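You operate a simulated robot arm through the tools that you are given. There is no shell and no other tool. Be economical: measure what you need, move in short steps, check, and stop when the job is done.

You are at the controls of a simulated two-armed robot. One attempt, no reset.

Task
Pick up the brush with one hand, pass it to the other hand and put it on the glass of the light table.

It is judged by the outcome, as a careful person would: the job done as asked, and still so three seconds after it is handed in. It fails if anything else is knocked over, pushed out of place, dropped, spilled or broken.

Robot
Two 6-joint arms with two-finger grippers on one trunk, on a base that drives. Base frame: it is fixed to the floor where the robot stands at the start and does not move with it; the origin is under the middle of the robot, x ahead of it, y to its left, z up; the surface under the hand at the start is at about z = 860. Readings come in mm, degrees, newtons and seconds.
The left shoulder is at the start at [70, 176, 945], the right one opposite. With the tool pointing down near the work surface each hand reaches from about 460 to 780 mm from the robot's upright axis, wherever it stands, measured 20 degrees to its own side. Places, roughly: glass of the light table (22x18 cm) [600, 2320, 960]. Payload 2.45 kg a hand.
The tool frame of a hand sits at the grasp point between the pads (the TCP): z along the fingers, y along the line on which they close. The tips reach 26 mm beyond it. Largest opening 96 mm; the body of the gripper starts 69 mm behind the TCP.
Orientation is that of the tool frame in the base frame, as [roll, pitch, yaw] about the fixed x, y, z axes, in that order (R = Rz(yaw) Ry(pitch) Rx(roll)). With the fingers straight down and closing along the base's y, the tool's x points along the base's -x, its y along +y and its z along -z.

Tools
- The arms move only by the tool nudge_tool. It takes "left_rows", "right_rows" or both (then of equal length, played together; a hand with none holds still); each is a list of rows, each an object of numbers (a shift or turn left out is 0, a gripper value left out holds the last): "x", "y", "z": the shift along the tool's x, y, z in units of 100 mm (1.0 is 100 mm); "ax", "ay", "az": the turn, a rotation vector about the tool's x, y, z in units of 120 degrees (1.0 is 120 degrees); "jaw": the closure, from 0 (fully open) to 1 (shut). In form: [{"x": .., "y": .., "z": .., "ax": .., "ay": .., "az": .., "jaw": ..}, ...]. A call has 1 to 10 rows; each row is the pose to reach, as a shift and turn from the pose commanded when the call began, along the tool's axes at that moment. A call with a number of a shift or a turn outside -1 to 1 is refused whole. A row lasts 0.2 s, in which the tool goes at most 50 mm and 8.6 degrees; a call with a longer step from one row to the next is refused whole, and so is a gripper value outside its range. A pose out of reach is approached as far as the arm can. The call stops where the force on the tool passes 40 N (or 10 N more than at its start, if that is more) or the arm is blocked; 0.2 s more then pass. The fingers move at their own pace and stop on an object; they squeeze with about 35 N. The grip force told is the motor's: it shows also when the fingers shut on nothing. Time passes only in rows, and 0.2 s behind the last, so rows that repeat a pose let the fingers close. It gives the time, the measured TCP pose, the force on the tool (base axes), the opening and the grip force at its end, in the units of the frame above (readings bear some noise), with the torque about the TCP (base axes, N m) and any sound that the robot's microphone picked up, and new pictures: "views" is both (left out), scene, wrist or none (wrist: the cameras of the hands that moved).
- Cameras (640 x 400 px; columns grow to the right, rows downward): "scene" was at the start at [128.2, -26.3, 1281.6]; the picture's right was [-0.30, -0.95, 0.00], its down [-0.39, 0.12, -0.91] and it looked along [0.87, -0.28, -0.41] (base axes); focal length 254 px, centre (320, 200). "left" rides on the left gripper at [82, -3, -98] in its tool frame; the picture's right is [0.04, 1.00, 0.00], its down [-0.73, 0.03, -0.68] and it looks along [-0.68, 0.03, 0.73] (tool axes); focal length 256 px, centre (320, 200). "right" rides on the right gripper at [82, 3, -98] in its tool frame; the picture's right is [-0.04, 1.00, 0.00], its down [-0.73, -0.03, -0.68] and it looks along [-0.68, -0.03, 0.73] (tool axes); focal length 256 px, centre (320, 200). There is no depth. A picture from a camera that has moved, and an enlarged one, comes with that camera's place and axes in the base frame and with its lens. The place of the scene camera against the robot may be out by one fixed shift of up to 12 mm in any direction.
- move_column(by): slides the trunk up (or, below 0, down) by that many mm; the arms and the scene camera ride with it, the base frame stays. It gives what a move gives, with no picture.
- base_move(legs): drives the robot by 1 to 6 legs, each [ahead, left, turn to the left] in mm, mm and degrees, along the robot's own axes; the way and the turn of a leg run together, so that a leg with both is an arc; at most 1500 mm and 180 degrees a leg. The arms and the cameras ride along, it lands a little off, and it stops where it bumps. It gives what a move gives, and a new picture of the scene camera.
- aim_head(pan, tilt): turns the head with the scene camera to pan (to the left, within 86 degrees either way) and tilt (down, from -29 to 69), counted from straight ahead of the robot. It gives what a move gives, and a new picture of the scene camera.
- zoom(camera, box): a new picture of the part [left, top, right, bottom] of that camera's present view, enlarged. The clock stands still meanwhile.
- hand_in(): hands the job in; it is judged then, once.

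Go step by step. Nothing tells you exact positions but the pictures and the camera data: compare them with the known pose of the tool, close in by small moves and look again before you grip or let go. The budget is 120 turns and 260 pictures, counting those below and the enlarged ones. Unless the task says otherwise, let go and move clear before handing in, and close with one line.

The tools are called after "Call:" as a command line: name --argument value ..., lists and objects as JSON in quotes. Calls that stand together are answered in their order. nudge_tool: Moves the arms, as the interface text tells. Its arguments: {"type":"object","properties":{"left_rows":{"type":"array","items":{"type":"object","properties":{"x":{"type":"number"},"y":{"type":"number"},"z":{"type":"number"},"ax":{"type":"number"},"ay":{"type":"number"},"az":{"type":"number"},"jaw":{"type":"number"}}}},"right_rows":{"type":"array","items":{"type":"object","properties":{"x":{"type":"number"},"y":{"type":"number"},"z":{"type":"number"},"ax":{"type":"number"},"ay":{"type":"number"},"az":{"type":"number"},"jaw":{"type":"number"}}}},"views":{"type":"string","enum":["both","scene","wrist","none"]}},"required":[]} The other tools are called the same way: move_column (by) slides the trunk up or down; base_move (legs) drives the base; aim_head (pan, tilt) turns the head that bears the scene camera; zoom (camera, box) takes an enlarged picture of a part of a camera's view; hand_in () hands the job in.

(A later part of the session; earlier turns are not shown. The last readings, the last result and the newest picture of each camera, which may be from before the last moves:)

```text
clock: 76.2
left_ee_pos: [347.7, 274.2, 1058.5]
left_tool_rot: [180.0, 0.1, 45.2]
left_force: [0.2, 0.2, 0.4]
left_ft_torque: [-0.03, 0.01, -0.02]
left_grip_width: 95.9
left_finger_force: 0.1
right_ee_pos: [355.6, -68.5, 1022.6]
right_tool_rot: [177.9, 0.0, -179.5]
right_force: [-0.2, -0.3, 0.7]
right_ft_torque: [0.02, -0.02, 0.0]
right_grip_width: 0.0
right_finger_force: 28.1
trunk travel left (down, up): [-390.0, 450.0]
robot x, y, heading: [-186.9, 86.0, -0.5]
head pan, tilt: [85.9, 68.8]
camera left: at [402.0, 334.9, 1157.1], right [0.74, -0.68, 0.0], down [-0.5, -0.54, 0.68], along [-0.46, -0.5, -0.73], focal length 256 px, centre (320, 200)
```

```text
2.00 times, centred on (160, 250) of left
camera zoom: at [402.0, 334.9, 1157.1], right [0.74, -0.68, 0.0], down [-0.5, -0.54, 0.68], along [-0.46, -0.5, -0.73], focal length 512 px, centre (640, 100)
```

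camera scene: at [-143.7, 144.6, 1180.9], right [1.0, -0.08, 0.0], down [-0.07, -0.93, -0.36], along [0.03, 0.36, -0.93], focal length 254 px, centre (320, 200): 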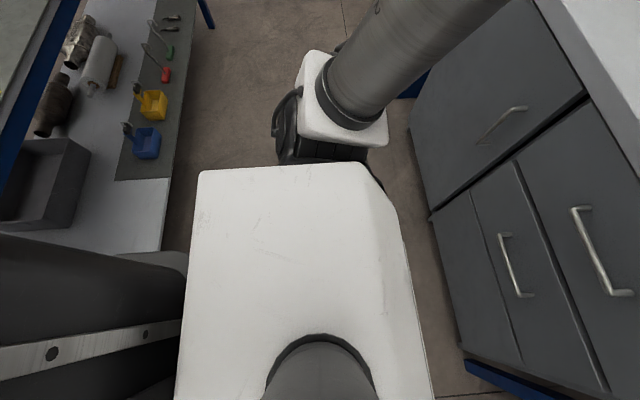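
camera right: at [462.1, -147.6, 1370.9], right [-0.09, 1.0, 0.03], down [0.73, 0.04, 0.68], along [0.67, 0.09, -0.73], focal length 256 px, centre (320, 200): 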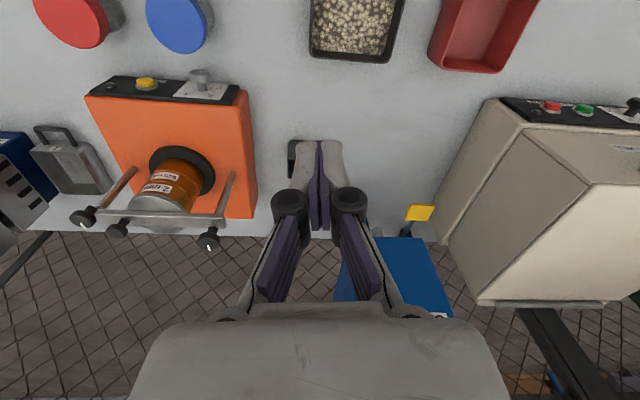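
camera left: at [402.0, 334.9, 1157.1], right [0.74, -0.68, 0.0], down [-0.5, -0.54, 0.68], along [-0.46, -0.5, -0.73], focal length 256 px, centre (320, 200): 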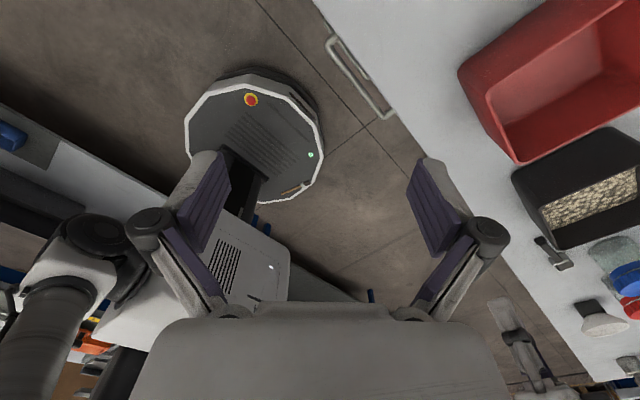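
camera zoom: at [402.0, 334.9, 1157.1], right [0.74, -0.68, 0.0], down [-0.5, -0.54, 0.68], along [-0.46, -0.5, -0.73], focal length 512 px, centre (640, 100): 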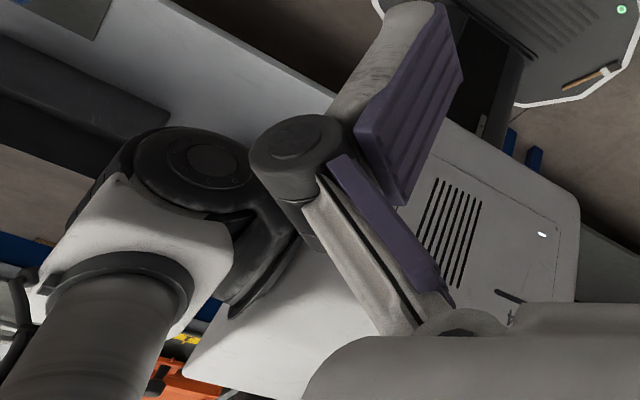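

The brush lies on the deck at about z 235, from robot-relative (-100,-227) to (55,-265). I'll swing the right hand out to the right side in steps and then try to reach it from there.

Call:
nudge_tool --right_rows '[{"x": 0.3, "y": -0.35, "jaw": 0.5}, {"x": 0.6, "y": -0.7}, {"x": 0.9, "y": -1.0}, {"x": 0.9, "y": -1.0}]' --views "none"

Call:
nudge_tool --right_rows '[{"x": 0.3, "y": -0.35}, {"x": 0.6, "y": -0.7}, {"x": 0.8, "y": -1.0}, {"x": 0.8, "y": -1.0}]' --views "none"

Call:
nudge_tool --right_rows '[{"x": 0.4, "y": -0.2}, {"x": 0.7, "y": -0.5}, {"x": 0.9, "y": -0.8}, {"x": 0.9, "y": -1.0}]' --views "wrist"

```text
clock: 77.2
left_ee_pos: [347.8, 275.0, 1058.5]
left_tool_rot: [180.0, 0.0, 45.3]
left_force: [0.9, 0.4, -0.5]
left_ft_torque: [-0.02, 0.0, 0.0]
left_grip_width: 96.0
left_finger_force: 0.1
right_ee_pos: [287.9, -166.2, 1016.0]
right_tool_rot: [177.9, 0.0, -179.5]
right_force: [-0.1, -0.6, 0.2]
right_ft_torque: [-0.05, -0.03, 0.0]
right_grip_width: 48.0
right_finger_force: 0.1
right hand out of reach, approached as far as the arm can: row 3, 4
trunk travel left (down, up): [-390.0, 450.0]
robot x, y, heading: [-188.8, 88.8, -0.2]
head pan, tilt: [85.9, 68.8]
```

```text
clock: 78.2
left_ee_pos: [347.7, 275.0, 1058.9]
left_tool_rot: [180.0, 0.2, 45.3]
left_force: [0.1, -0.6, -0.2]
left_ft_torque: [-0.03, -0.01, -0.02]
left_grip_width: 96.0
left_finger_force: 0.0
right_ee_pos: [284.4, -267.0, 997.3]
right_tool_rot: [177.9, 0.0, -179.5]
right_force: [0.1, -0.8, 0.9]
right_ft_torque: [-0.01, 0.02, 0.0]
right_grip_width: 48.1
right_finger_force: 0.0
right hand out of reach, approached as far as the arm can: row 1, 2, 3, 4
trunk travel left (down, up): [-390.0, 450.0]
robot x, y, heading: [-186.6, 88.6, -0.3]
head pan, tilt: [85.9, 68.8]
```

```text
clock: 79.2
left_ee_pos: [347.4, 272.0, 1059.4]
left_tool_rot: [180.0, 0.0, 45.4]
left_force: [0.1, 0.1, 0.4]
left_ft_torque: [0.04, 0.01, -0.03]
left_grip_width: 96.0
left_finger_force: 0.1
right_ee_pos: [279.8, -370.7, 988.3]
right_tool_rot: [177.9, 0.0, -179.6]
right_force: [-0.4, 0.2, -0.5]
right_ft_torque: [-0.01, 0.01, -0.01]
right_grip_width: 47.9
right_finger_force: 0.1
right hand out of reach, approached as far as the arm can: row 1, 2, 3, 4
trunk travel left (down, up): [-390.0, 450.0]
robot x, y, heading: [-187.8, 84.4, -0.3]
head pan, tilt: [85.9, 68.8]
camera right: at [198.2, -370.9, 1085.5], right [0.03, 1.0, 0.04], down [0.73, -0.05, 0.68], along [0.68, 0.01, -0.73], focal length 256 px, centre (320, 200)
```

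right: 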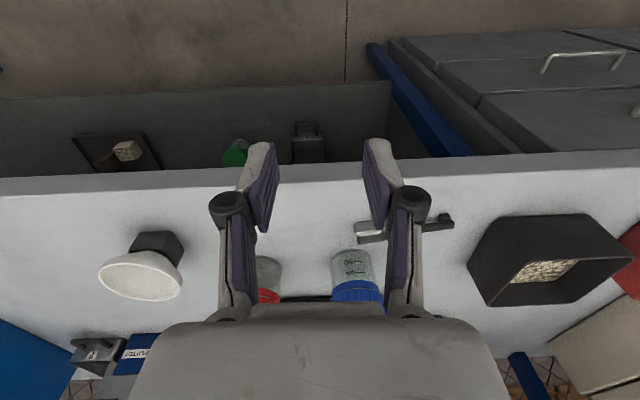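

The fixed wrist yaw seems to limit it; I'll let the yaw follow the arm's swing to the right.

Call:
nudge_tool --right_rows '[{"az": 0.07}, {"az": 0.14}, {"az": 0.21}, {"az": 0.28}, {"az": 0.35}, {"az": 0.42}, {"az": 0.49}]' --views "wrist"

```text
clock: 80.8
left_ee_pos: [348.0, 274.5, 1059.3]
left_tool_rot: [-180.0, 0.0, 45.3]
left_force: [-0.3, 0.0, 0.7]
left_ft_torque: [0.0, -0.02, 0.02]
left_grip_width: 96.0
left_finger_force: 0.1
right_ee_pos: [280.3, -372.6, 988.8]
right_tool_rot: [178.9, -1.7, 121.5]
right_force: [-0.2, -0.3, 0.3]
right_ft_torque: [0.01, -0.04, -0.01]
right_grip_width: 48.0
right_finger_force: 0.1
trunk travel left (down, up): [-390.0, 450.0]
robot x, y, heading: [-189.3, 85.3, -0.0]
head pan, tilt: [85.9, 68.8]
camera right: at [240.1, -303.5, 1089.5], right [0.87, 0.49, 0.02], down [0.36, -0.66, 0.66], along [0.33, -0.57, -0.75], focal length 256 px, centre (320, 200)
```

right: 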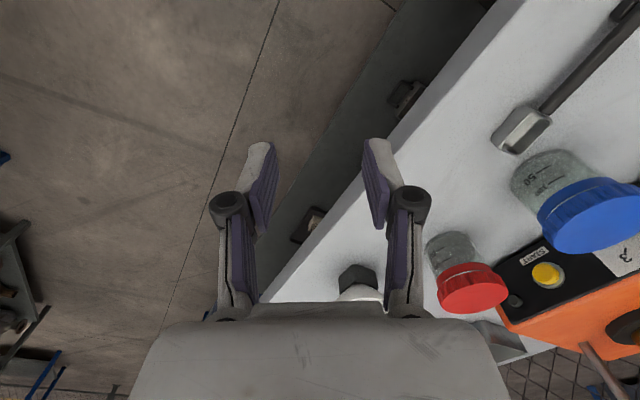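

Call:
nudge_tool --right_rows '[{"y": -0.4, "x": 0.04}, {"y": -0.8, "x": 0.08}, {"y": -1.0, "x": 0.1}, {"y": -1.0, "x": 0.1, "az": 0.07}, {"y": -1.0, "x": 0.1, "az": 0.14}]' --views "none"

Call:
aim_head --pan -75 --tilt 50

```text
clock: 82.0
left_ee_pos: [348.6, 274.8, 1058.0]
left_tool_rot: [-180.0, 0.0, 45.3]
left_force: [0.3, 0.5, -0.7]
left_ft_torque: [0.03, -0.01, 0.03]
left_grip_width: 96.1
left_finger_force: 0.0
right_ee_pos: [272.5, -430.1, 989.7]
right_tool_rot: [179.5, -2.0, 104.9]
right_force: [0.5, -0.3, -0.2]
right_ft_torque: [-0.02, 0.01, 0.01]
right_grip_width: 48.0
right_finger_force: 0.1
right hand out of reach, approached as far as the arm can: row 1, 2, 3, 4, 5
trunk travel left (down, up): [-390.0, 450.0]
robot x, y, heading: [-191.5, 82.9, -0.2]
head pan, tilt: [85.9, 68.8]
```

```text
clock: 84.4
left_ee_pos: [348.4, 274.8, 1059.0]
left_tool_rot: [-179.9, 0.0, 45.3]
left_force: [-0.5, -0.5, 0.1]
left_ft_torque: [0.02, 0.0, -0.01]
left_grip_width: 96.0
left_finger_force: 0.1
right_ee_pos: [273.1, -429.5, 990.7]
right_tool_rot: [179.5, -1.9, 105.1]
right_force: [0.4, 0.6, 1.1]
right_ft_torque: [0.03, 0.03, -0.01]
right_grip_width: 48.1
right_finger_force: 0.0
trunk travel left (down, up): [-390.0, 450.0]
robot x, y, heading: [-189.4, 84.1, -0.2]
head pan, tilt: [-75.0, 50.0]
camera scene: at [-128.4, 14.3, 1202.9], right [-0.97, -0.25, 0.0], down [-0.19, 0.74, -0.64], along [0.16, -0.62, -0.77], focal length 254 px, centre (320, 200)
```

scene: 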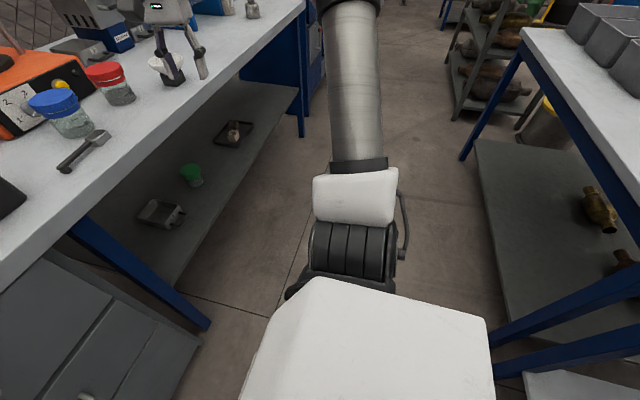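

The arm mounts on the trunk's side. I'll lower the hand beside the bench edge and then draw it back toward the base.

Call:
nudge_tool --right_rows '[{"z": 0.3}, {"z": 0.6}, {"z": 0.9}, {"z": 1.0}]' --views "none"

Call:
nudge_tool --right_rows '[{"z": 0.4, "y": -0.2}, {"z": 0.8, "y": -0.5}, {"z": 1.0, "y": -0.8}, {"z": 1.0, "y": -1.0}]' --views "none"

Call:
nudge_tool --right_rows '[{"z": 0.4, "y": -0.2}, {"z": 0.8, "y": -0.5}, {"z": 1.0, "y": -0.8}, {"z": 1.0, "y": -1.0}]' --views "scene"

```text
clock: 85.4
left_ee_pos: [347.9, 274.2, 1058.7]
left_tool_rot: [180.0, 0.0, 45.3]
left_force: [-0.1, 0.3, 0.5]
left_ft_torque: [0.01, 0.0, 0.01]
left_grip_width: 96.4
left_finger_force: 0.0
right_ee_pos: [275.2, -424.5, 889.1]
right_tool_rot: [179.5, -1.9, 105.0]
right_force: [0.8, -0.1, -0.1]
right_ft_torque: [0.03, -0.01, 0.05]
right_grip_width: 48.0
right_finger_force: 0.2
trunk travel left (down, up): [-390.0, 450.0]
robot x, y, heading: [-191.3, 87.6, -0.2]
head pan, tilt: [-75.0, 50.0]
```

```text
clock: 86.4
left_ee_pos: [348.0, 273.9, 1058.7]
left_tool_rot: [180.0, 0.0, 45.2]
left_force: [0.3, 0.6, 0.7]
left_ft_torque: [-0.03, -0.01, -0.02]
left_grip_width: 96.3
left_finger_force: 0.0
right_ee_pos: [235.7, -434.6, 774.8]
right_tool_rot: [179.6, -1.9, 105.0]
right_force: [0.4, 0.2, 0.0]
right_ft_torque: [-0.03, -0.01, 0.01]
right_grip_width: 47.9
right_finger_force: 0.0
right hand out of reach, approached as far as the arm can: row 2, 3, 4
trunk travel left (down, up): [-390.0, 450.0]
robot x, y, heading: [-186.8, 93.1, -0.0]
head pan, tilt: [-75.0, 50.0]
```

```text
clock: 87.4
left_ee_pos: [346.5, 274.7, 1058.8]
left_tool_rot: [-180.0, 0.0, 45.3]
left_force: [0.0, 0.3, -0.4]
left_ft_torque: [0.03, 0.02, -0.02]
left_grip_width: 95.8
left_finger_force: 0.1
right_ee_pos: [208.6, -438.7, 667.0]
right_tool_rot: [179.4, -2.0, 104.9]
right_force: [0.6, -0.3, 0.0]
right_ft_torque: [0.01, -0.02, 0.01]
right_grip_width: 48.2
right_finger_force: 0.0
right hand out of reach, approached as far as the arm can: row 1, 2, 3, 4
trunk travel left (down, up): [-390.0, 450.0]
robot x, y, heading: [-191.6, 87.2, -0.2]
head pan, tilt: [-75.0, 50.0]
camera scene: at [-128.5, 14.3, 1202.9], right [-0.97, -0.25, 0.0], down [-0.19, 0.74, -0.64], along [0.16, -0.62, -0.77], focal length 254 px, centre (320, 200)
```

scene: 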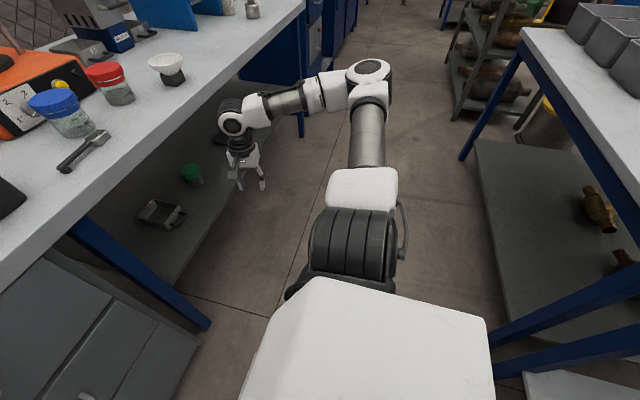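

Now I understand: the arm's base axis runs along y, so it can swing down beside the base. I'll go down at larger radius first.

Call:
nudge_tool --right_rows '[{"z": 0.3}, {"z": 0.6}, {"z": 0.9}, {"z": 1.0}]' --views "none"

Call:
nudge_tool --right_rows '[{"z": 0.3}, {"z": 0.6}, {"z": 0.9}, {"z": 1.0}]' --views "none"

Call:
nudge_tool --right_rows '[{"z": 0.3}, {"z": 0.6}, {"z": 0.9}, {"z": 1.0}]' --views "scene"

```text
clock: 88.4
left_ee_pos: [347.1, 274.3, 1058.4]
left_tool_rot: [180.0, 0.0, 45.3]
left_force: [0.8, -0.3, 0.4]
left_ft_torque: [0.0, 0.0, 0.02]
left_grip_width: 95.9
left_finger_force: 0.0
right_ee_pos: [209.2, -431.4, 568.2]
right_tool_rot: [179.4, -2.0, 104.8]
right_force: [0.0, -0.8, 0.1]
right_ft_torque: [0.01, -0.04, 0.04]
right_grip_width: 47.9
right_finger_force: 0.1
trunk travel left (down, up): [-390.0, 450.0]
robot x, y, heading: [-191.2, 86.0, -0.2]
head pan, tilt: [-75.0, 50.0]
```

```text
clock: 89.4
left_ee_pos: [347.4, 274.4, 1057.3]
left_tool_rot: [-180.0, 0.1, 45.3]
left_force: [-0.6, -0.2, -0.2]
left_ft_torque: [0.02, 0.0, -0.02]
left_grip_width: 96.0
left_finger_force: 0.1
right_ee_pos: [207.0, -427.7, 469.6]
right_tool_rot: [179.4, -2.1, 104.8]
right_force: [-0.1, -0.5, -0.1]
right_ft_torque: [0.0, -0.03, 0.05]
right_grip_width: 47.9
right_finger_force: 0.2
trunk travel left (down, up): [-390.0, 450.0]
robot x, y, heading: [-184.0, 89.5, -0.5]
head pan, tilt: [-75.0, 50.0]
```

```text
clock: 90.4
left_ee_pos: [347.5, 274.9, 1057.5]
left_tool_rot: [-180.0, 0.0, 45.3]
left_force: [0.4, 0.2, -0.3]
left_ft_torque: [0.0, 0.03, 0.01]
left_grip_width: 96.0
left_finger_force: 0.0
right_ee_pos: [208.7, -425.9, 369.7]
right_tool_rot: [179.3, -2.0, 104.9]
right_force: [-0.5, 0.4, -0.1]
right_ft_torque: [0.02, -0.01, 0.01]
right_grip_width: 47.9
right_finger_force: 0.2
trunk travel left (down, up): [-390.0, 450.0]
robot x, y, heading: [-185.1, 84.6, -0.1]
head pan, tilt: [-75.0, 50.0]
camera scene: at [-128.5, 14.3, 1202.9], right [-0.97, -0.25, 0.0], down [-0.19, 0.74, -0.64], along [0.16, -0.62, -0.77], focal length 254 px, centre (320, 200)
```

scene: 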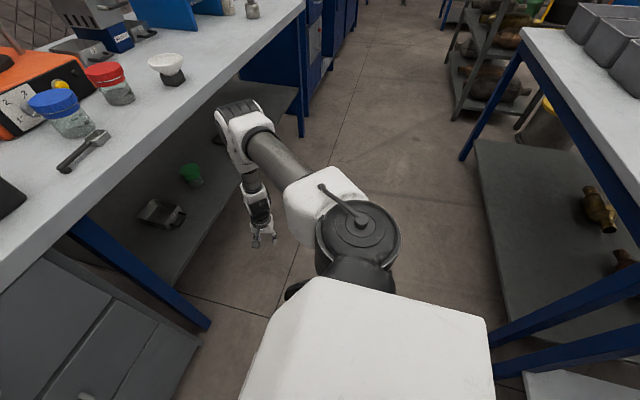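

Good progress. Now drawing back along -x.

Call:
nudge_tool --right_rows '[{"y": -0.3}, {"y": -0.6}, {"y": -0.9}, {"y": -1.0}]' --views "none"

Call:
nudge_tool --right_rows '[{"y": -0.3}, {"y": -0.6}, {"y": -0.9}, {"y": -1.0}]'

```text
clock: 91.4
left_ee_pos: [349.1, 275.0, 1058.8]
left_tool_rot: [179.9, 0.1, 45.3]
left_force: [0.7, 0.6, -0.5]
left_ft_torque: [-0.01, 0.02, 0.0]
left_grip_width: 95.8
left_finger_force: 0.1
right_ee_pos: [114.1, -451.0, 373.0]
right_tool_rot: [179.9, -2.0, 104.4]
right_force: [-0.2, 0.2, -0.6]
right_ft_torque: [0.01, 0.0, 0.02]
right_grip_width: 47.8
right_finger_force: 0.0
right hand out of reach, approached as far as the arm can: row 2, 3, 4
trunk travel left (down, up): [-390.0, 450.0]
robot x, y, heading: [-187.3, 79.3, -0.3]
head pan, tilt: [-75.0, 50.0]
```

```text
clock: 92.4
left_ee_pos: [346.9, 274.4, 1058.9]
left_tool_rot: [180.0, 0.1, 45.3]
left_force: [-0.3, 0.0, -0.4]
left_ft_torque: [-0.05, 0.01, -0.03]
left_grip_width: 95.8
left_finger_force: 0.0
right_ee_pos: [17.6, -477.1, 372.2]
right_tool_rot: [179.3, -1.9, 104.8]
right_force: [-0.6, -0.9, 0.9]
right_ft_torque: [0.02, -0.01, 0.0]
right_grip_width: 48.2
right_finger_force: 0.0
trunk travel left (down, up): [-390.0, 450.0]
robot x, y, heading: [-185.4, 90.8, -0.8]
head pan, tilt: [-75.0, 50.0]
camera scene: at [-128.2, 14.3, 1202.9], right [-0.97, -0.25, 0.0], down [-0.19, 0.74, -0.64], along [0.16, -0.62, -0.77], focal length 254 px, centre (320, 200)
camera right: at [0.1, -400.3, 472.9], right [0.98, 0.22, 0.01], down [0.16, -0.74, 0.65], along [0.15, -0.64, -0.76], focal length 256 px, centre (320, 200)
```

scene: 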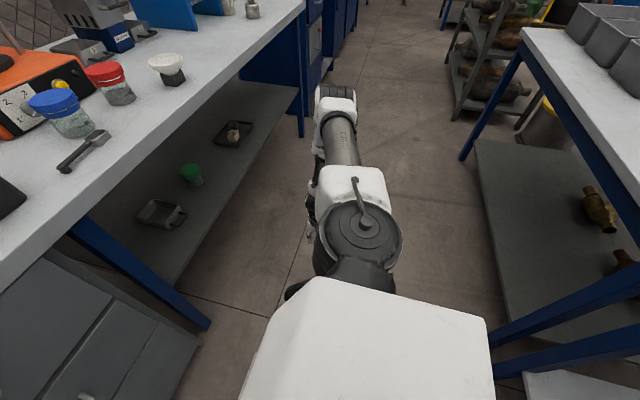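
right: 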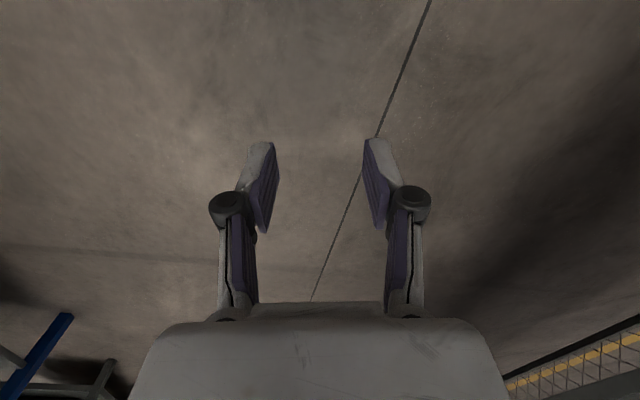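

The hand is now beside the base. I'll continue back in two steps and turn the wrist across the handle.

Call:
nudge_tool --right_rows '[{"y": -0.4, "x": 0.1}, {"y": -0.8, "x": 0.2}, {"y": -1.0, "x": 0.3}, {"y": -1.0, "x": 0.3, "az": -0.07}, {"y": -1.0, "x": 0.3, "az": -0.14}, {"y": -1.0, "x": 0.3, "az": -0.21}, {"y": -1.0, "x": 0.3, "az": -0.28}]' --views "wrist"

```text
clock: 94.0
left_ee_pos: [347.1, 273.5, 1059.3]
left_tool_rot: [-180.0, -0.1, 45.3]
left_force: [0.0, -0.2, 0.7]
left_ft_torque: [0.01, -0.03, 0.0]
left_grip_width: 96.2
left_finger_force: 0.1
right_ee_pos: [-89.4, -461.9, 361.0]
right_tool_rot: [178.4, -1.5, 138.6]
right_force: [0.4, 0.2, -0.1]
right_ft_torque: [-0.01, -0.01, -0.01]
right_grip_width: 47.8
right_finger_force: 0.0
right hand out of reach, approached as far as the arm can: row 2, 3, 4, 5, 6, 7
trunk travel left (down, up): [-390.0, 450.0]
robot x, y, heading: [-186.7, 86.8, -0.5]
head pan, tilt: [-75.0, 50.0]
camera right: at [-148.3, -408.1, 461.7], right [0.69, 0.72, 0.03], down [0.53, -0.53, 0.66], along [0.49, -0.44, -0.75], focal length 256 px, centre (320, 200)
```

right: 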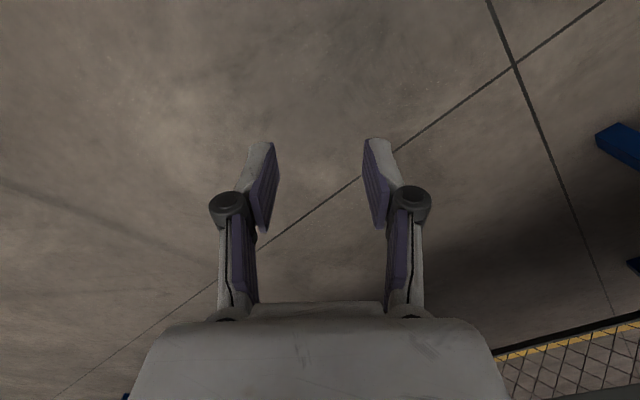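

I'll raise the trunk 100 mm (to lengthen the hang) and bring the hand back down, finishing the wrist turn.

Call:
move_column --by 100

Call:
nudge_tool --right_rows '[{"z": 0.3, "az": -0.06}, {"z": 0.6, "az": -0.12}, {"z": 0.9, "az": -0.18}, {"z": 1.0, "az": -0.225}]' --views "none"

Call:
nudge_tool --right_rows '[{"x": 0.4}, {"x": 0.8}, {"x": 1.0}, {"x": 1.0, "y": 0.2}]' --views "both"

```text
clock: 95.4
left_ee_pos: [348.2, 274.0, 1158.9]
left_tool_rot: [-179.9, 0.0, 45.4]
left_force: [0.3, 0.7, 0.2]
left_ft_torque: [0.0, 0.02, -0.02]
left_grip_width: 96.0
left_finger_force: 0.0
right_ee_pos: [-90.1, -461.9, 461.8]
right_tool_rot: [178.4, -1.4, 138.4]
right_force: [0.9, 0.9, -0.1]
right_ft_torque: [0.01, -0.02, -0.03]
right_grip_width: 47.8
right_finger_force: 0.1
trunk travel left (down, up): [-490.0, 350.0]
robot x, y, heading: [-189.4, 87.7, -0.1]
head pan, tilt: [-75.0, 50.0]
```

```text
clock: 96.4
left_ee_pos: [348.9, 275.5, 1160.0]
left_tool_rot: [-179.9, -0.1, 45.3]
left_force: [0.8, 0.6, -0.1]
left_ft_torque: [-0.05, 0.06, -0.01]
left_grip_width: 95.5
left_finger_force: 0.0
right_ee_pos: [-88.1, -457.6, 362.8]
right_tool_rot: [177.9, -0.4, 165.5]
right_force: [0.4, 0.3, -0.4]
right_ft_torque: [-0.03, -0.03, -0.02]
right_grip_width: 48.0
right_finger_force: 0.0
trunk travel left (down, up): [-490.0, 350.0]
robot x, y, heading: [-186.9, 87.9, -0.4]
head pan, tilt: [-75.0, 50.0]
```

```text
clock: 97.4
left_ee_pos: [347.6, 274.7, 1159.2]
left_tool_rot: [-180.0, 0.0, 45.4]
left_force: [0.2, 0.4, -1.0]
left_ft_torque: [-0.01, 0.01, -0.02]
left_grip_width: 96.3
left_finger_force: 0.1
right_ee_pos: [-181.5, -413.5, 365.0]
right_tool_rot: [177.9, -0.5, 165.5]
right_force: [0.4, 0.0, 0.6]
right_ft_torque: [0.0, 0.01, 0.01]
right_grip_width: 48.1
right_finger_force: 0.0
trunk travel left (down, up): [-490.0, 350.0]
robot x, y, heading: [-189.8, 91.5, -0.4]
head pan, tilt: [-75.0, 50.0]
camera scene: at [-128.5, 14.6, 1302.9], right [-0.97, -0.25, 0.0], down [-0.19, 0.74, -0.64], along [0.16, -0.62, -0.77], focal length 254 px, centre (320, 200)
camera right: at [-259.4, -392.1, 463.3], right [0.29, 0.96, 0.03], down [0.7, -0.24, 0.67], along [0.65, -0.17, -0.74], focal length 256 px, centre (320, 200)
```

scene: 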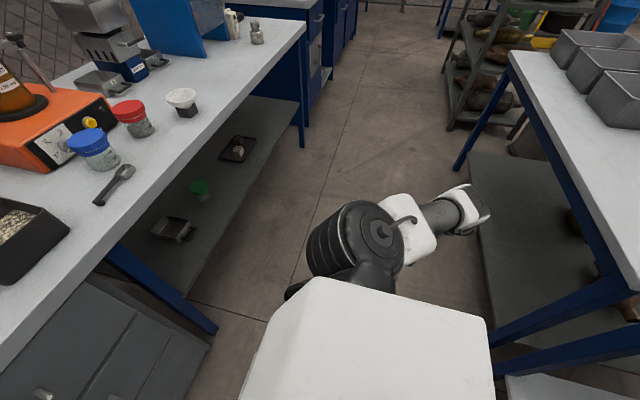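
right: 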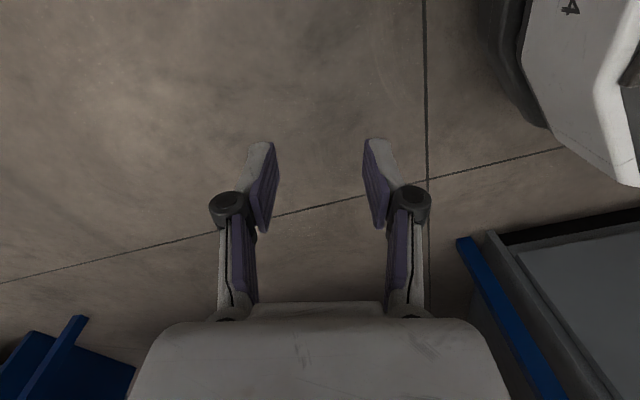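

Good. Now moving inward over the deck at a safe height.

Call:
nudge_tool --right_rows '[{"x": 0.15, "y": 0.35}, {"x": 0.3, "y": 0.7}, {"x": 0.5, "y": 1.0}, {"x": 0.5, "y": 1.0}]' --views "wrist"

```text
clock: 98.4
left_ee_pos: [346.9, 275.1, 1159.5]
left_tool_rot: [-180.0, 0.0, 45.3]
left_force: [0.1, 0.2, 0.9]
left_ft_torque: [0.0, 0.0, -0.02]
left_grip_width: 96.0
left_finger_force: 0.1
right_ee_pos: [-199.9, -322.6, 383.0]
right_tool_rot: [177.9, -0.5, 165.4]
right_force: [0.0, -0.7, 0.0]
right_ft_torque: [0.02, 0.01, 0.02]
right_grip_width: 47.7
right_finger_force: 0.0
right hand out of reach, approached as far as the arm can: row 3, 4
trunk travel left (down, up): [-490.0, 350.0]
robot x, y, heading: [-188.3, 89.2, -0.2]
head pan, tilt: [-75.0, 50.0]
camera right: at [-278.5, -301.2, 481.9], right [0.29, 0.96, 0.04], down [0.7, -0.24, 0.67], along [0.65, -0.17, -0.74], focal length 256 px, centre (320, 200)
```

right: 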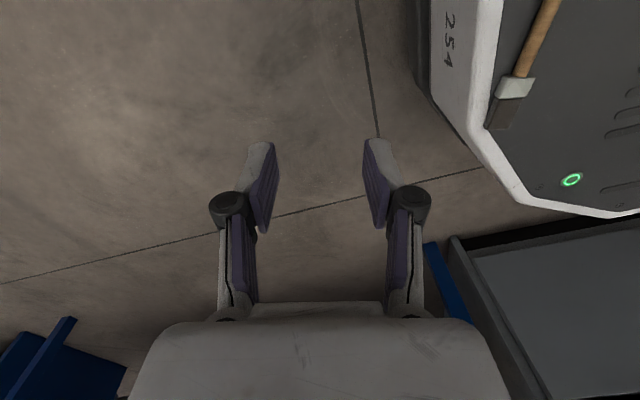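

The brush is in view; triangulating gives brush height z of about 262, handle end at (-270,-127) and head end at (-122,-162). I'll raise the trunk another 110 mm for arm room, lowering the hand by the same amount.

Call:
move_column --by 110

Call:
nudge_tool --right_rows '[{"z": 0.3}, {"z": 0.6}, {"z": 0.9}, {"z": 1.0}]' --views "none"

Call:
nudge_tool --right_rows '[{"x": 0.15, "y": 0.35}, {"x": 0.3, "y": 0.7}, {"x": 0.4, "y": 1.0}, {"x": 0.4, "y": 1.0}]' --views "both"

```text
clock: 99.8
left_ee_pos: [347.5, 274.0, 1268.6]
left_tool_rot: [180.0, 0.1, 45.3]
left_force: [0.2, -0.7, 0.1]
left_ft_torque: [0.01, 0.02, -0.03]
left_grip_width: 96.0
left_finger_force: 0.0
right_ee_pos: [-200.5, -321.9, 493.7]
right_tool_rot: [177.9, -0.5, 165.5]
right_force: [-0.6, 0.5, 0.0]
right_ft_torque: [0.01, 0.01, -0.01]
right_grip_width: 47.9
right_finger_force: 0.1
trunk travel left (down, up): [-600.0, 240.0]
robot x, y, heading: [-188.5, 88.3, -0.1]
head pan, tilt: [-75.0, 50.0]
```

```text
clock: 100.8
left_ee_pos: [347.6, 274.3, 1269.2]
left_tool_rot: [180.0, 0.0, 45.3]
left_force: [0.1, 0.5, -0.2]
left_ft_torque: [-0.03, 0.03, -0.02]
left_grip_width: 96.0
left_finger_force: 0.0
right_ee_pos: [-194.1, -366.4, 441.7]
right_tool_rot: [177.9, -0.4, 165.6]
right_force: [0.6, 0.0, 0.8]
right_ft_torque: [0.01, 0.01, -0.05]
right_grip_width: 47.8
right_finger_force: 0.0
right hand out of reach, approached as far as the arm can: row 1, 2, 3, 4
trunk travel left (down, up): [-600.0, 240.0]
robot x, y, heading: [-187.6, 88.0, -0.1]
head pan, tilt: [-75.0, 50.0]
```

```text
clock: 101.8
left_ee_pos: [347.7, 274.4, 1268.4]
left_tool_rot: [-180.0, 0.0, 45.3]
left_force: [-0.6, 0.0, 0.4]
left_ft_torque: [-0.06, 0.0, -0.01]
left_grip_width: 95.8
left_finger_force: 0.0
right_ee_pos: [-200.0, -323.4, 491.0]
right_tool_rot: [177.9, -0.4, 165.5]
right_force: [-0.5, -0.3, 0.3]
right_ft_torque: [0.0, 0.03, 0.0]
right_grip_width: 48.0
right_finger_force: 0.2
right hand out of reach, approached as far as the arm can: row 1, 2, 3, 4
trunk travel left (down, up): [-600.0, 240.0]
robot x, y, heading: [-189.9, 86.2, -0.3]
head pan, tilt: [-75.0, 50.0]
camera scene: at [-128.5, 14.1, 1412.9], right [-0.97, -0.25, 0.0], down [-0.19, 0.74, -0.64], along [0.16, -0.62, -0.77], focal length 254 px, centre (320, 200)
camera right: at [-278.2, -302.5, 590.3], right [0.29, 0.96, 0.04], down [0.7, -0.24, 0.67], along [0.65, -0.17, -0.74], focal length 256 px, centre (320, 200)
```

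scene: 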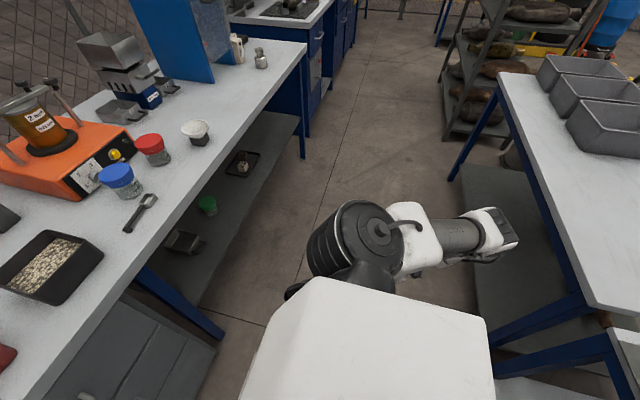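
right: 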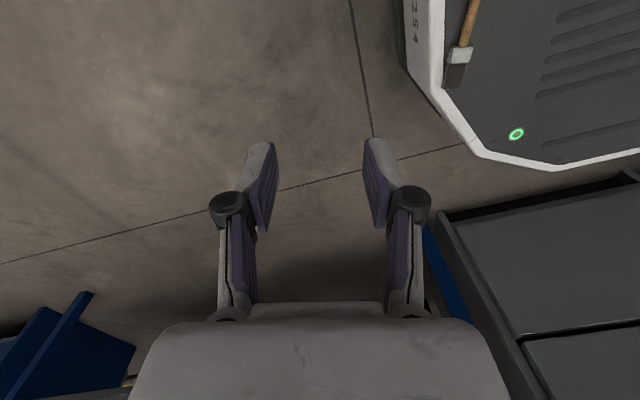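

Straight-down reach stops ~190 mm short, so I'll tilt the tool so the fingers point down and inward, which moves the wrist outward.

Call:
nudge_tool --right_rows '[{"ax": -0.061, "ay": 0.016}, {"ax": -0.122, "ay": 0.032}, {"ax": -0.183, "ay": 0.047}, {"ax": -0.244, "ay": 0.063}, {"ax": -0.305, "ay": 0.079}, {"ax": -0.364, "ay": 0.094}, {"ax": -0.364, "ay": 0.094}]' --views "wrist"

```text
clock: 103.4
left_ee_pos: [347.3, 275.8, 1268.9]
left_tool_rot: [-180.0, 0.0, 45.3]
left_force: [-1.4, 1.5, 1.1]
left_ft_torque: [-0.04, 0.01, 0.02]
left_grip_width: 96.2
left_finger_force: 0.0
right_ee_pos: [-198.7, -319.7, 489.6]
right_tool_rot: [133.7, -10.4, 170.0]
right_force: [-0.4, 0.1, 0.0]
right_ft_torque: [0.02, 0.0, -0.02]
right_grip_width: 48.0
right_finger_force: 0.1
trunk travel left (down, up): [-600.0, 240.0]
robot x, y, heading: [-188.3, 84.4, -0.2]
head pan, tilt: [-75.0, 50.0]
camera right: at [-276.4, -375.5, 572.9], right [0.29, 0.65, 0.7], down [0.7, -0.64, 0.31], along [0.65, 0.41, -0.64], focal length 256 px, centre (320, 200)
```

right: 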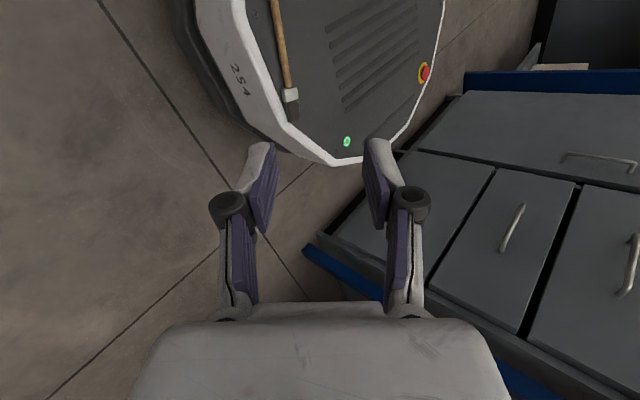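

This tilt works well. Now testing how far inward it can go.

Call:
nudge_tool --right_rows '[{"x": 0.07, "y": 0.26, "z": 0.29}, {"x": 0.14, "y": 0.52, "z": 0.58}, {"x": 0.19, "y": 0.65, "z": 0.73}, {"x": 0.19, "y": 0.65, "z": 0.73}]' --views "wrist"

```text
clock: 104.4
left_ee_pos: [348.1, 273.5, 1268.3]
left_tool_rot: [180.0, 0.0, 45.3]
left_force: [-0.2, -0.1, -0.7]
left_ft_torque: [-0.02, 0.0, 0.01]
left_grip_width: 95.8
left_finger_force: 0.1
right_ee_pos: [-198.9, -231.6, 500.3]
right_tool_rot: [133.6, -10.6, 170.0]
right_force: [-0.1, -0.6, -0.1]
right_ft_torque: [-0.01, -0.01, 0.0]
right_grip_width: 47.8
right_finger_force: 0.0
right hand out of reach, approached as far as the arm can: row 3, 4
trunk travel left (down, up): [-600.0, 240.0]
robot x, y, heading: [-189.3, 90.0, -0.3]
head pan, tilt: [-75.0, 50.0]
camera right: at [-277.3, -287.0, 583.4], right [0.29, 0.65, 0.7], down [0.7, -0.64, 0.31], along [0.65, 0.41, -0.64], focal length 256 px, centre (320, 200)
```

right: 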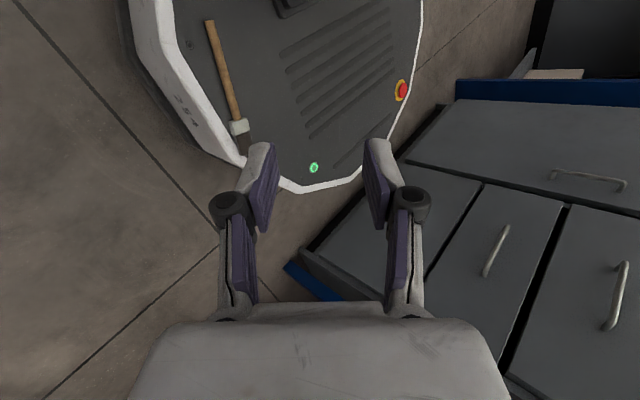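

Call:
nudge_tool --right_rows '[{"x": -0.08, "y": -0.28, "z": 0.27}, {"x": -0.16, "y": -0.56, "z": 0.54}, {"x": -0.21, "y": -0.7, "z": 0.68}, {"x": -0.21, "y": -0.7, "z": 0.68}]' --views "scene"

```text
clock: 105.4
left_ee_pos: [347.9, 273.1, 1268.7]
left_tool_rot: [180.0, 0.1, 45.3]
left_force: [-0.8, -0.9, -1.1]
left_ft_torque: [0.01, 0.0, 0.0]
left_grip_width: 96.1
left_finger_force: 0.1
right_ee_pos: [-189.3, -276.2, 459.6]
right_tool_rot: [133.7, -10.5, 170.1]
right_force: [0.6, 0.1, 0.2]
right_ft_torque: [-0.02, -0.02, 0.0]
right_grip_width: 47.8
right_finger_force: 0.0
right hand out of reach, approached as far as the arm can: row 1, 2, 3, 4
trunk travel left (down, up): [-600.0, 240.0]
robot x, y, heading: [-189.6, 86.1, -0.3]
head pan, tilt: [-75.0, 50.0]
camera scene: at [-128.7, 14.3, 1412.9], right [-0.97, -0.25, 0.0], down [-0.19, 0.74, -0.64], along [0.16, -0.62, -0.77], focal length 254 px, centre (320, 200)
```

scene: 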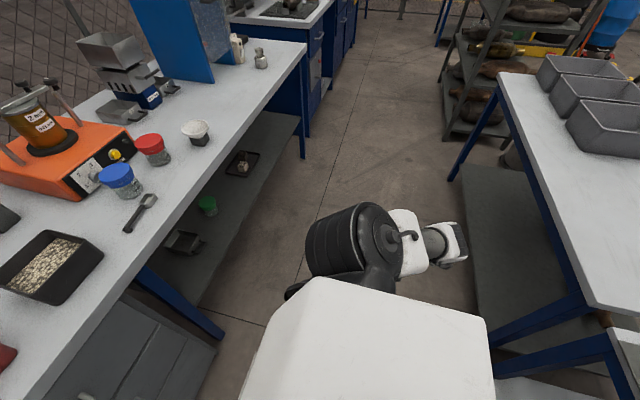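

I see a pattern: the limit depends on the hand being too far below the shoulder. So I'll raise the hand relative to the trunk while lowering the trunk, in stages.

Call:
nudge_tool --right_rows '[{"x": 0.08, "y": 0.28, "z": -0.27}, {"x": 0.16, "y": 0.56, "z": -0.54}, {"x": 0.21, "y": 0.7, "z": -0.68}]' --views "none"

Call:
move_column --by -130

Call:
nudge_tool --right_rows '[{"x": 0.08, "y": 0.28, "z": -0.27}, {"x": 0.16, "y": 0.56, "z": -0.54}, {"x": 0.21, "y": 0.7, "z": -0.68}]' --views "none"

Call:
move_column --by -120

Call:
nudge_tool --right_rows '[{"x": 0.08, "y": 0.28, "z": -0.27}, {"x": 0.16, "y": 0.56, "z": -0.54}, {"x": 0.21, "y": 0.7, "z": -0.68}]' --views "both"

```text
clock: 106.2
left_ee_pos: [348.6, 274.7, 1268.9]
left_tool_rot: [179.9, 0.0, 45.4]
left_force: [-0.3, 0.5, 1.3]
left_ft_torque: [0.02, -0.01, -0.01]
left_grip_width: 96.0
left_finger_force: 0.0
right_ee_pos: [-190.6, -276.3, 562.3]
right_tool_rot: [133.5, -10.7, 170.0]
right_force: [-0.2, 0.9, -0.3]
right_ft_torque: [0.01, -0.03, 0.0]
right_grip_width: 48.0
right_finger_force: 0.1
trunk travel left (down, up): [-600.0, 240.0]
robot x, y, heading: [-188.9, 91.8, -0.3]
head pan, tilt: [-75.0, 50.0]
```

```text
clock: 107.8
left_ee_pos: [347.0, 274.6, 1139.2]
left_tool_rot: [-179.9, 0.0, 45.3]
left_force: [0.9, 0.2, 0.6]
left_ft_torque: [0.02, 0.01, 0.0]
left_grip_width: 96.2
left_finger_force: 0.1
right_ee_pos: [-192.4, -276.3, 431.3]
right_tool_rot: [133.6, -10.5, 170.0]
right_force: [-0.7, 0.0, 0.0]
right_ft_torque: [0.0, 0.01, -0.02]
right_grip_width: 48.2
right_finger_force: 0.0
trunk travel left (down, up): [-470.0, 370.0]
robot x, y, heading: [-188.4, 85.3, -0.4]
head pan, tilt: [-75.0, 50.0]
```

```text
clock: 108.6
left_ee_pos: [347.0, 274.5, 1138.4]
left_tool_rot: [-180.0, 0.0, 45.2]
left_force: [0.4, -0.9, -0.5]
left_ft_torque: [-0.01, 0.04, 0.01]
left_grip_width: 96.0
left_finger_force: 0.1
right_ee_pos: [-194.6, -276.7, 526.6]
right_tool_rot: [133.5, -10.6, 170.0]
right_force: [0.9, 0.8, -0.3]
right_ft_torque: [-0.04, -0.01, -0.03]
right_grip_width: 48.4
right_finger_force: 0.0
right hand out of reach, approached as far as the arm can: row 3
trunk travel left (down, up): [-470.0, 370.0]
robot x, y, heading: [-187.6, 87.2, -0.5]
head pan, tilt: [-75.0, 50.0]
```

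```text
clock: 110.1
left_ee_pos: [348.2, 274.8, 1018.5]
left_tool_rot: [-179.9, -0.1, 45.3]
left_force: [-0.3, 0.0, 0.3]
left_ft_torque: [-0.02, -0.03, 0.03]
left_grip_width: 95.8
left_finger_force: 0.1
right_ee_pos: [-194.8, -275.8, 406.3]
right_tool_rot: [133.4, -10.4, 169.9]
right_force: [0.1, 0.0, 0.1]
right_ft_torque: [0.02, 0.01, 0.03]
right_grip_width: 48.2
right_finger_force: 0.0
trunk travel left (down, up): [-350.0, 490.0]
robot x, y, heading: [-187.1, 90.5, -0.4]
head pan, tilt: [-75.0, 50.0]
```

```text
clock: 110.9
left_ee_pos: [345.3, 276.6, 1019.2]
left_tool_rot: [179.8, 0.0, 45.3]
left_force: [0.3, -0.3, 0.7]
left_ft_torque: [-0.05, -0.06, 0.01]
left_grip_width: 95.8
left_finger_force: 0.1
right_ee_pos: [-216.4, -231.6, 433.2]
right_tool_rot: [133.2, -10.8, 170.4]
right_force: [0.4, -0.2, -0.2]
right_ft_torque: [-0.02, -0.02, -0.02]
right_grip_width: 48.1
right_finger_force: 0.2
right hand out of reach, approached as far as the arm can: row 1, 2, 3
trunk travel left (down, up): [-350.0, 490.0]
robot x, y, heading: [-187.4, 85.6, -0.3]
head pan, tilt: [-75.0, 50.0]
camera scene: at [-130.8, 15.6, 1163.2], right [-0.97, -0.25, 0.0], down [-0.19, 0.74, -0.64], along [0.16, -0.62, -0.77], focal length 254 px, centre (320, 200)
camera right: at [-293.0, -287.4, 516.2], right [0.29, 0.64, 0.71], down [0.71, -0.64, 0.3], along [0.65, 0.41, -0.64], focal length 256 px, centre (320, 200)
```

scene: 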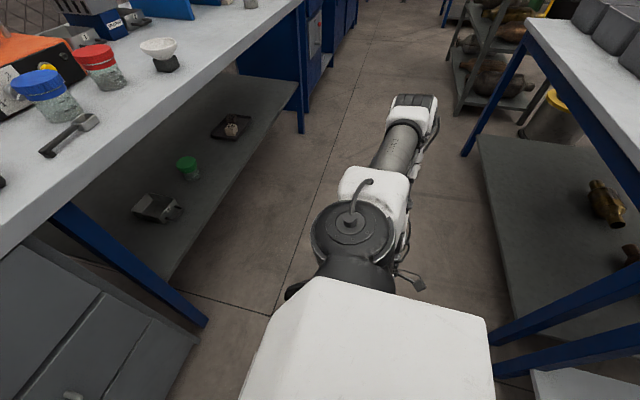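
right: 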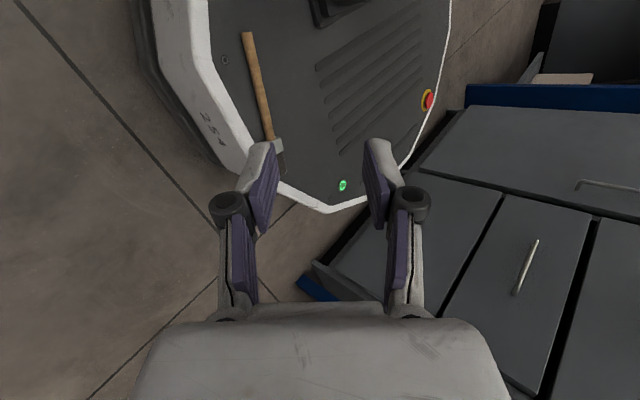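

Now I can advance along the finger direction (inward and down) toward the brush.

Call:
nudge_tool --right_rows '[{"z": 0.3}, {"z": 0.6}, {"z": 0.8}, {"z": 0.8}]' --views "wrist"

```text
clock: 111.9
left_ee_pos: [348.0, 274.4, 1019.1]
left_tool_rot: [-179.9, -0.1, 45.3]
left_force: [0.0, -0.2, 0.4]
left_ft_torque: [0.02, 0.0, -0.01]
left_grip_width: 96.1
left_finger_force: 0.1
right_ee_pos: [-216.9, -171.3, 376.7]
right_tool_rot: [133.4, -10.6, 170.1]
right_force: [-0.4, 0.3, 0.1]
right_ft_torque: [-0.02, -0.01, 0.02]
right_grip_width: 48.1
right_finger_force: 0.2
right hand out of reach, approached as far as the arm can: row 1
trunk travel left (down, up): [-350.0, 490.0]
robot x, y, heading: [-185.8, 87.7, -0.4]
head pan, tilt: [-75.0, 50.0]
camera right: at [-294.3, -227.5, 460.9], right [0.29, 0.65, 0.71], down [0.7, -0.64, 0.3], along [0.65, 0.41, -0.64], focal length 256 px, centre (320, 200)
```

right: 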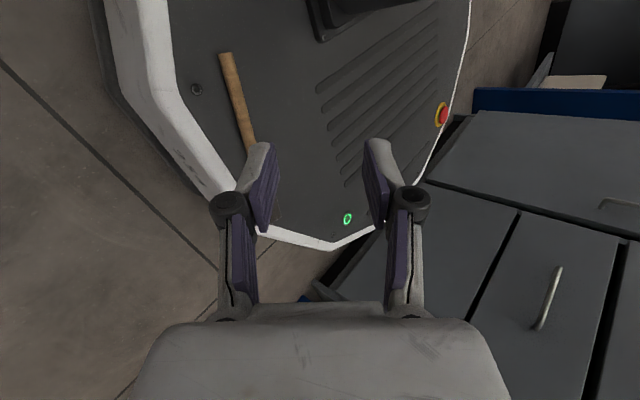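

It reaches over the deck now. I'll reduce the tilt by 20° here and see if it still reaches.

Call:
nudge_tool --right_rows '[{"ax": 0.053, "ay": -0.016}, {"ax": 0.106, "ay": -0.032}, {"ax": 0.159, "ay": -0.048}, {"ax": 0.159, "ay": -0.048}]' --views "wrist"

```text
clock: 112.9
left_ee_pos: [346.4, 274.5, 1019.6]
left_tool_rot: [-179.9, 0.0, 45.2]
left_force: [-0.2, -0.6, 0.2]
left_ft_torque: [0.01, -0.03, 0.04]
left_grip_width: 95.8
left_finger_force: 0.0
right_ee_pos: [-216.2, -171.7, 377.4]
right_tool_rot: [153.0, -5.8, 166.5]
right_force: [-0.3, 0.6, -0.6]
right_ft_torque: [-0.02, 0.01, 0.02]
right_grip_width: 48.2
right_finger_force: 0.1
trunk travel left (down, up): [-350.0, 490.0]
robot x, y, heading: [-192.1, 88.6, -0.0]
head pan, tilt: [-75.0, 50.0]
camera right: at [-295.3, -195.5, 474.5], right [0.29, 0.85, 0.45], down [0.69, -0.51, 0.51], along [0.66, 0.16, -0.73], focal length 256 px, centre (320, 200)
```

right: 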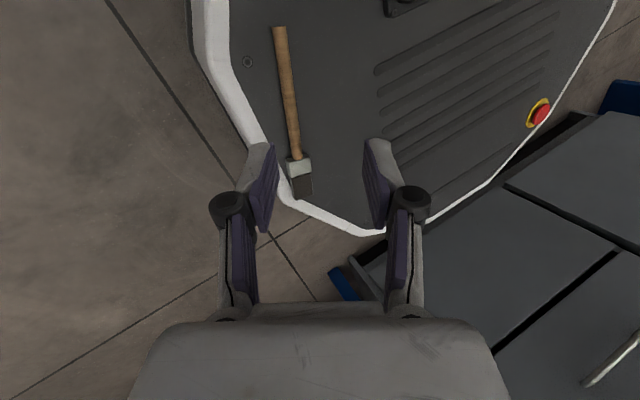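

Still reachable. Reducing the tilt by another 17° and moving slightly inward.

Call:
nudge_tool --right_rows '[{"ax": 0.05, "ay": -0.015}, {"ax": 0.1, "ay": -0.03}, {"ax": 0.135, "ay": -0.04}, {"ax": 0.135, "ay": -0.04}]' --views "wrist"

```text
clock: 113.9
left_ee_pos: [346.7, 275.0, 1018.9]
left_tool_rot: [-179.9, 0.0, 45.3]
left_force: [0.4, -0.1, -0.7]
left_ft_torque: [0.01, 0.03, 0.0]
left_grip_width: 96.0
left_finger_force: 0.0
right_ee_pos: [-212.0, -209.7, 392.8]
right_tool_rot: [169.3, -1.4, 165.0]
right_force: [-0.2, 0.5, 0.2]
right_ft_torque: [-0.02, 0.0, -0.02]
right_grip_width: 47.9
right_finger_force: 0.0
right hand out of reach, approached as far as the arm can: row 1, 2, 3, 4
trunk travel left (down, up): [-350.0, 490.0]
robot x, y, heading: [-188.6, 90.0, -0.1]
head pan, tilt: [-75.0, 50.0]
camera right: at [-291.4, -201.8, 491.5], right [0.3, 0.94, 0.18], down [0.68, -0.34, 0.64], along [0.67, -0.07, -0.74], focal length 256 px, centre (320, 200)
```

right: 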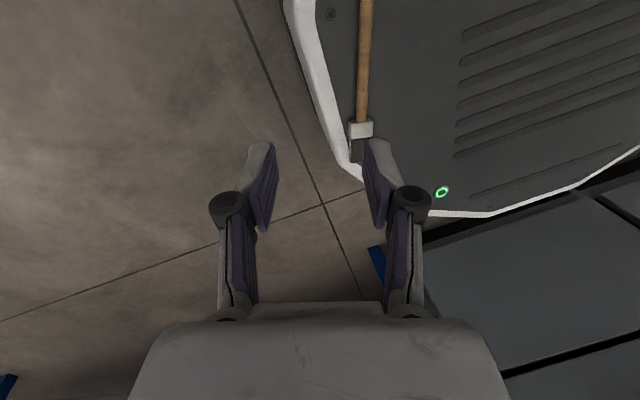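

Best compromise is about 15° inward tilt plus about 25° tilt along the handle (which doesn't affect the pinch). Applying that.

Call:
nudge_tool --right_rows '[{"ax": -0.023, "ay": -0.047, "az": -0.009}, {"ax": -0.046, "ay": -0.094, "az": -0.018}, {"ax": -0.069, "ay": -0.141, "az": -0.026}, {"ax": -0.092, "ay": -0.188, "az": -0.035}, {"ax": -0.092, "ay": -0.188, "az": -0.035}]' --views "none"

Call:
move_column --by -60

Call:
zoom --camera "right" --box '[0, 0, 640, 400]'

```text
clock: 115.1
left_ee_pos: [348.1, 273.4, 1018.4]
left_tool_rot: [180.0, -0.1, 45.3]
left_force: [-0.8, -0.1, -1.2]
left_ft_torque: [-0.01, 0.0, 0.01]
left_grip_width: 96.0
left_finger_force: 0.0
right_ee_pos: [-211.9, -223.5, 379.2]
right_tool_rot: [156.1, 20.8, 163.0]
right_force: [0.3, 0.6, 0.0]
right_ft_torque: [-0.02, 0.0, -0.01]
right_grip_width: 48.2
right_finger_force: 0.1
right hand out of reach, approached as far as the arm can: row 1, 2, 3, 4, 5
trunk travel left (down, up): [-350.0, 490.0]
robot x, y, heading: [-190.9, 87.0, -0.1]
head pan, tilt: [-75.0, 50.0]
```

```text
clock: 116.1
left_ee_pos: [347.2, 274.4, 959.0]
left_tool_rot: [-180.0, 0.0, 45.3]
left_force: [0.3, -0.7, 0.1]
left_ft_torque: [-0.02, -0.01, 0.0]
left_grip_width: 96.0
left_finger_force: 0.1
right_ee_pos: [-211.3, -224.0, 319.3]
right_tool_rot: [156.2, 20.8, 162.9]
right_force: [0.2, 0.3, -0.2]
right_ft_torque: [0.0, 0.0, 0.0]
right_grip_width: 48.3
right_finger_force: 0.1
trunk travel left (down, up): [-290.0, 550.0]
robot x, y, heading: [-191.2, 85.0, -0.6]
head pan, tilt: [-75.0, 50.0]
```

```text
1.00 times, centred on (320, 200) of right (not enlarged: the box is as wide or as high as the picture)
camera zoom: at [-325.6, -225.9, 374.9], right [0.17, 0.9, 0.39], down [0.36, -0.43, 0.83], along [0.92, 0.0, -0.4], focal length 256 px, centre (320, 200)
```

zoom: 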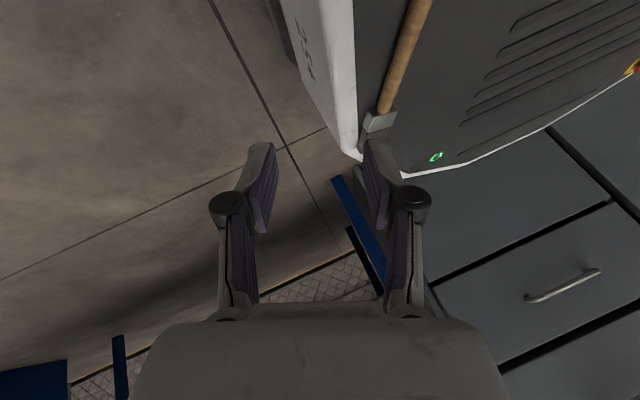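

Call:
nudge_tool --right_rows '[{"x": 0.26, "y": 0.18}, {"x": 0.52, "y": 0.36}, {"x": 0.78, "y": 0.54}, {"x": 0.78, "y": 0.54}]' --views "wrist"

```text
clock: 117.1
left_ee_pos: [347.0, 274.3, 959.8]
left_tool_rot: [-180.0, 0.0, 45.4]
left_force: [-0.1, -0.3, 0.3]
left_ft_torque: [-0.01, -0.01, 0.0]
left_grip_width: 95.9
left_finger_force: 0.0
right_ee_pos: [-233.5, -222.7, 328.7]
right_tool_rot: [155.6, 20.6, 163.0]
right_force: [0.5, 0.2, 0.8]
right_ft_torque: [0.02, 0.05, -0.03]
right_grip_width: 48.1
right_finger_force: 0.1
right hand out of reach, approached as far as the arm can: row 1, 2, 3, 4
trunk travel left (down, up): [-290.0, 550.0]
robot x, y, heading: [-190.3, 88.3, -0.3]
head pan, tilt: [-75.0, 50.0]
camera right: at [-348.5, -227.2, 385.0], right [0.16, 0.9, 0.4], down [0.36, -0.43, 0.83], along [0.92, 0.01, -0.4], focal length 256 px, centre (320, 200)
```

right: 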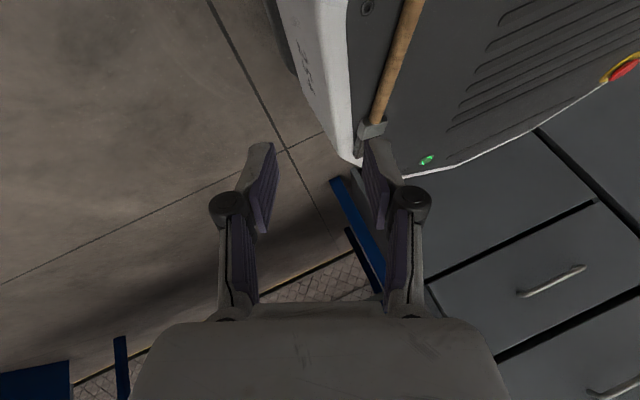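

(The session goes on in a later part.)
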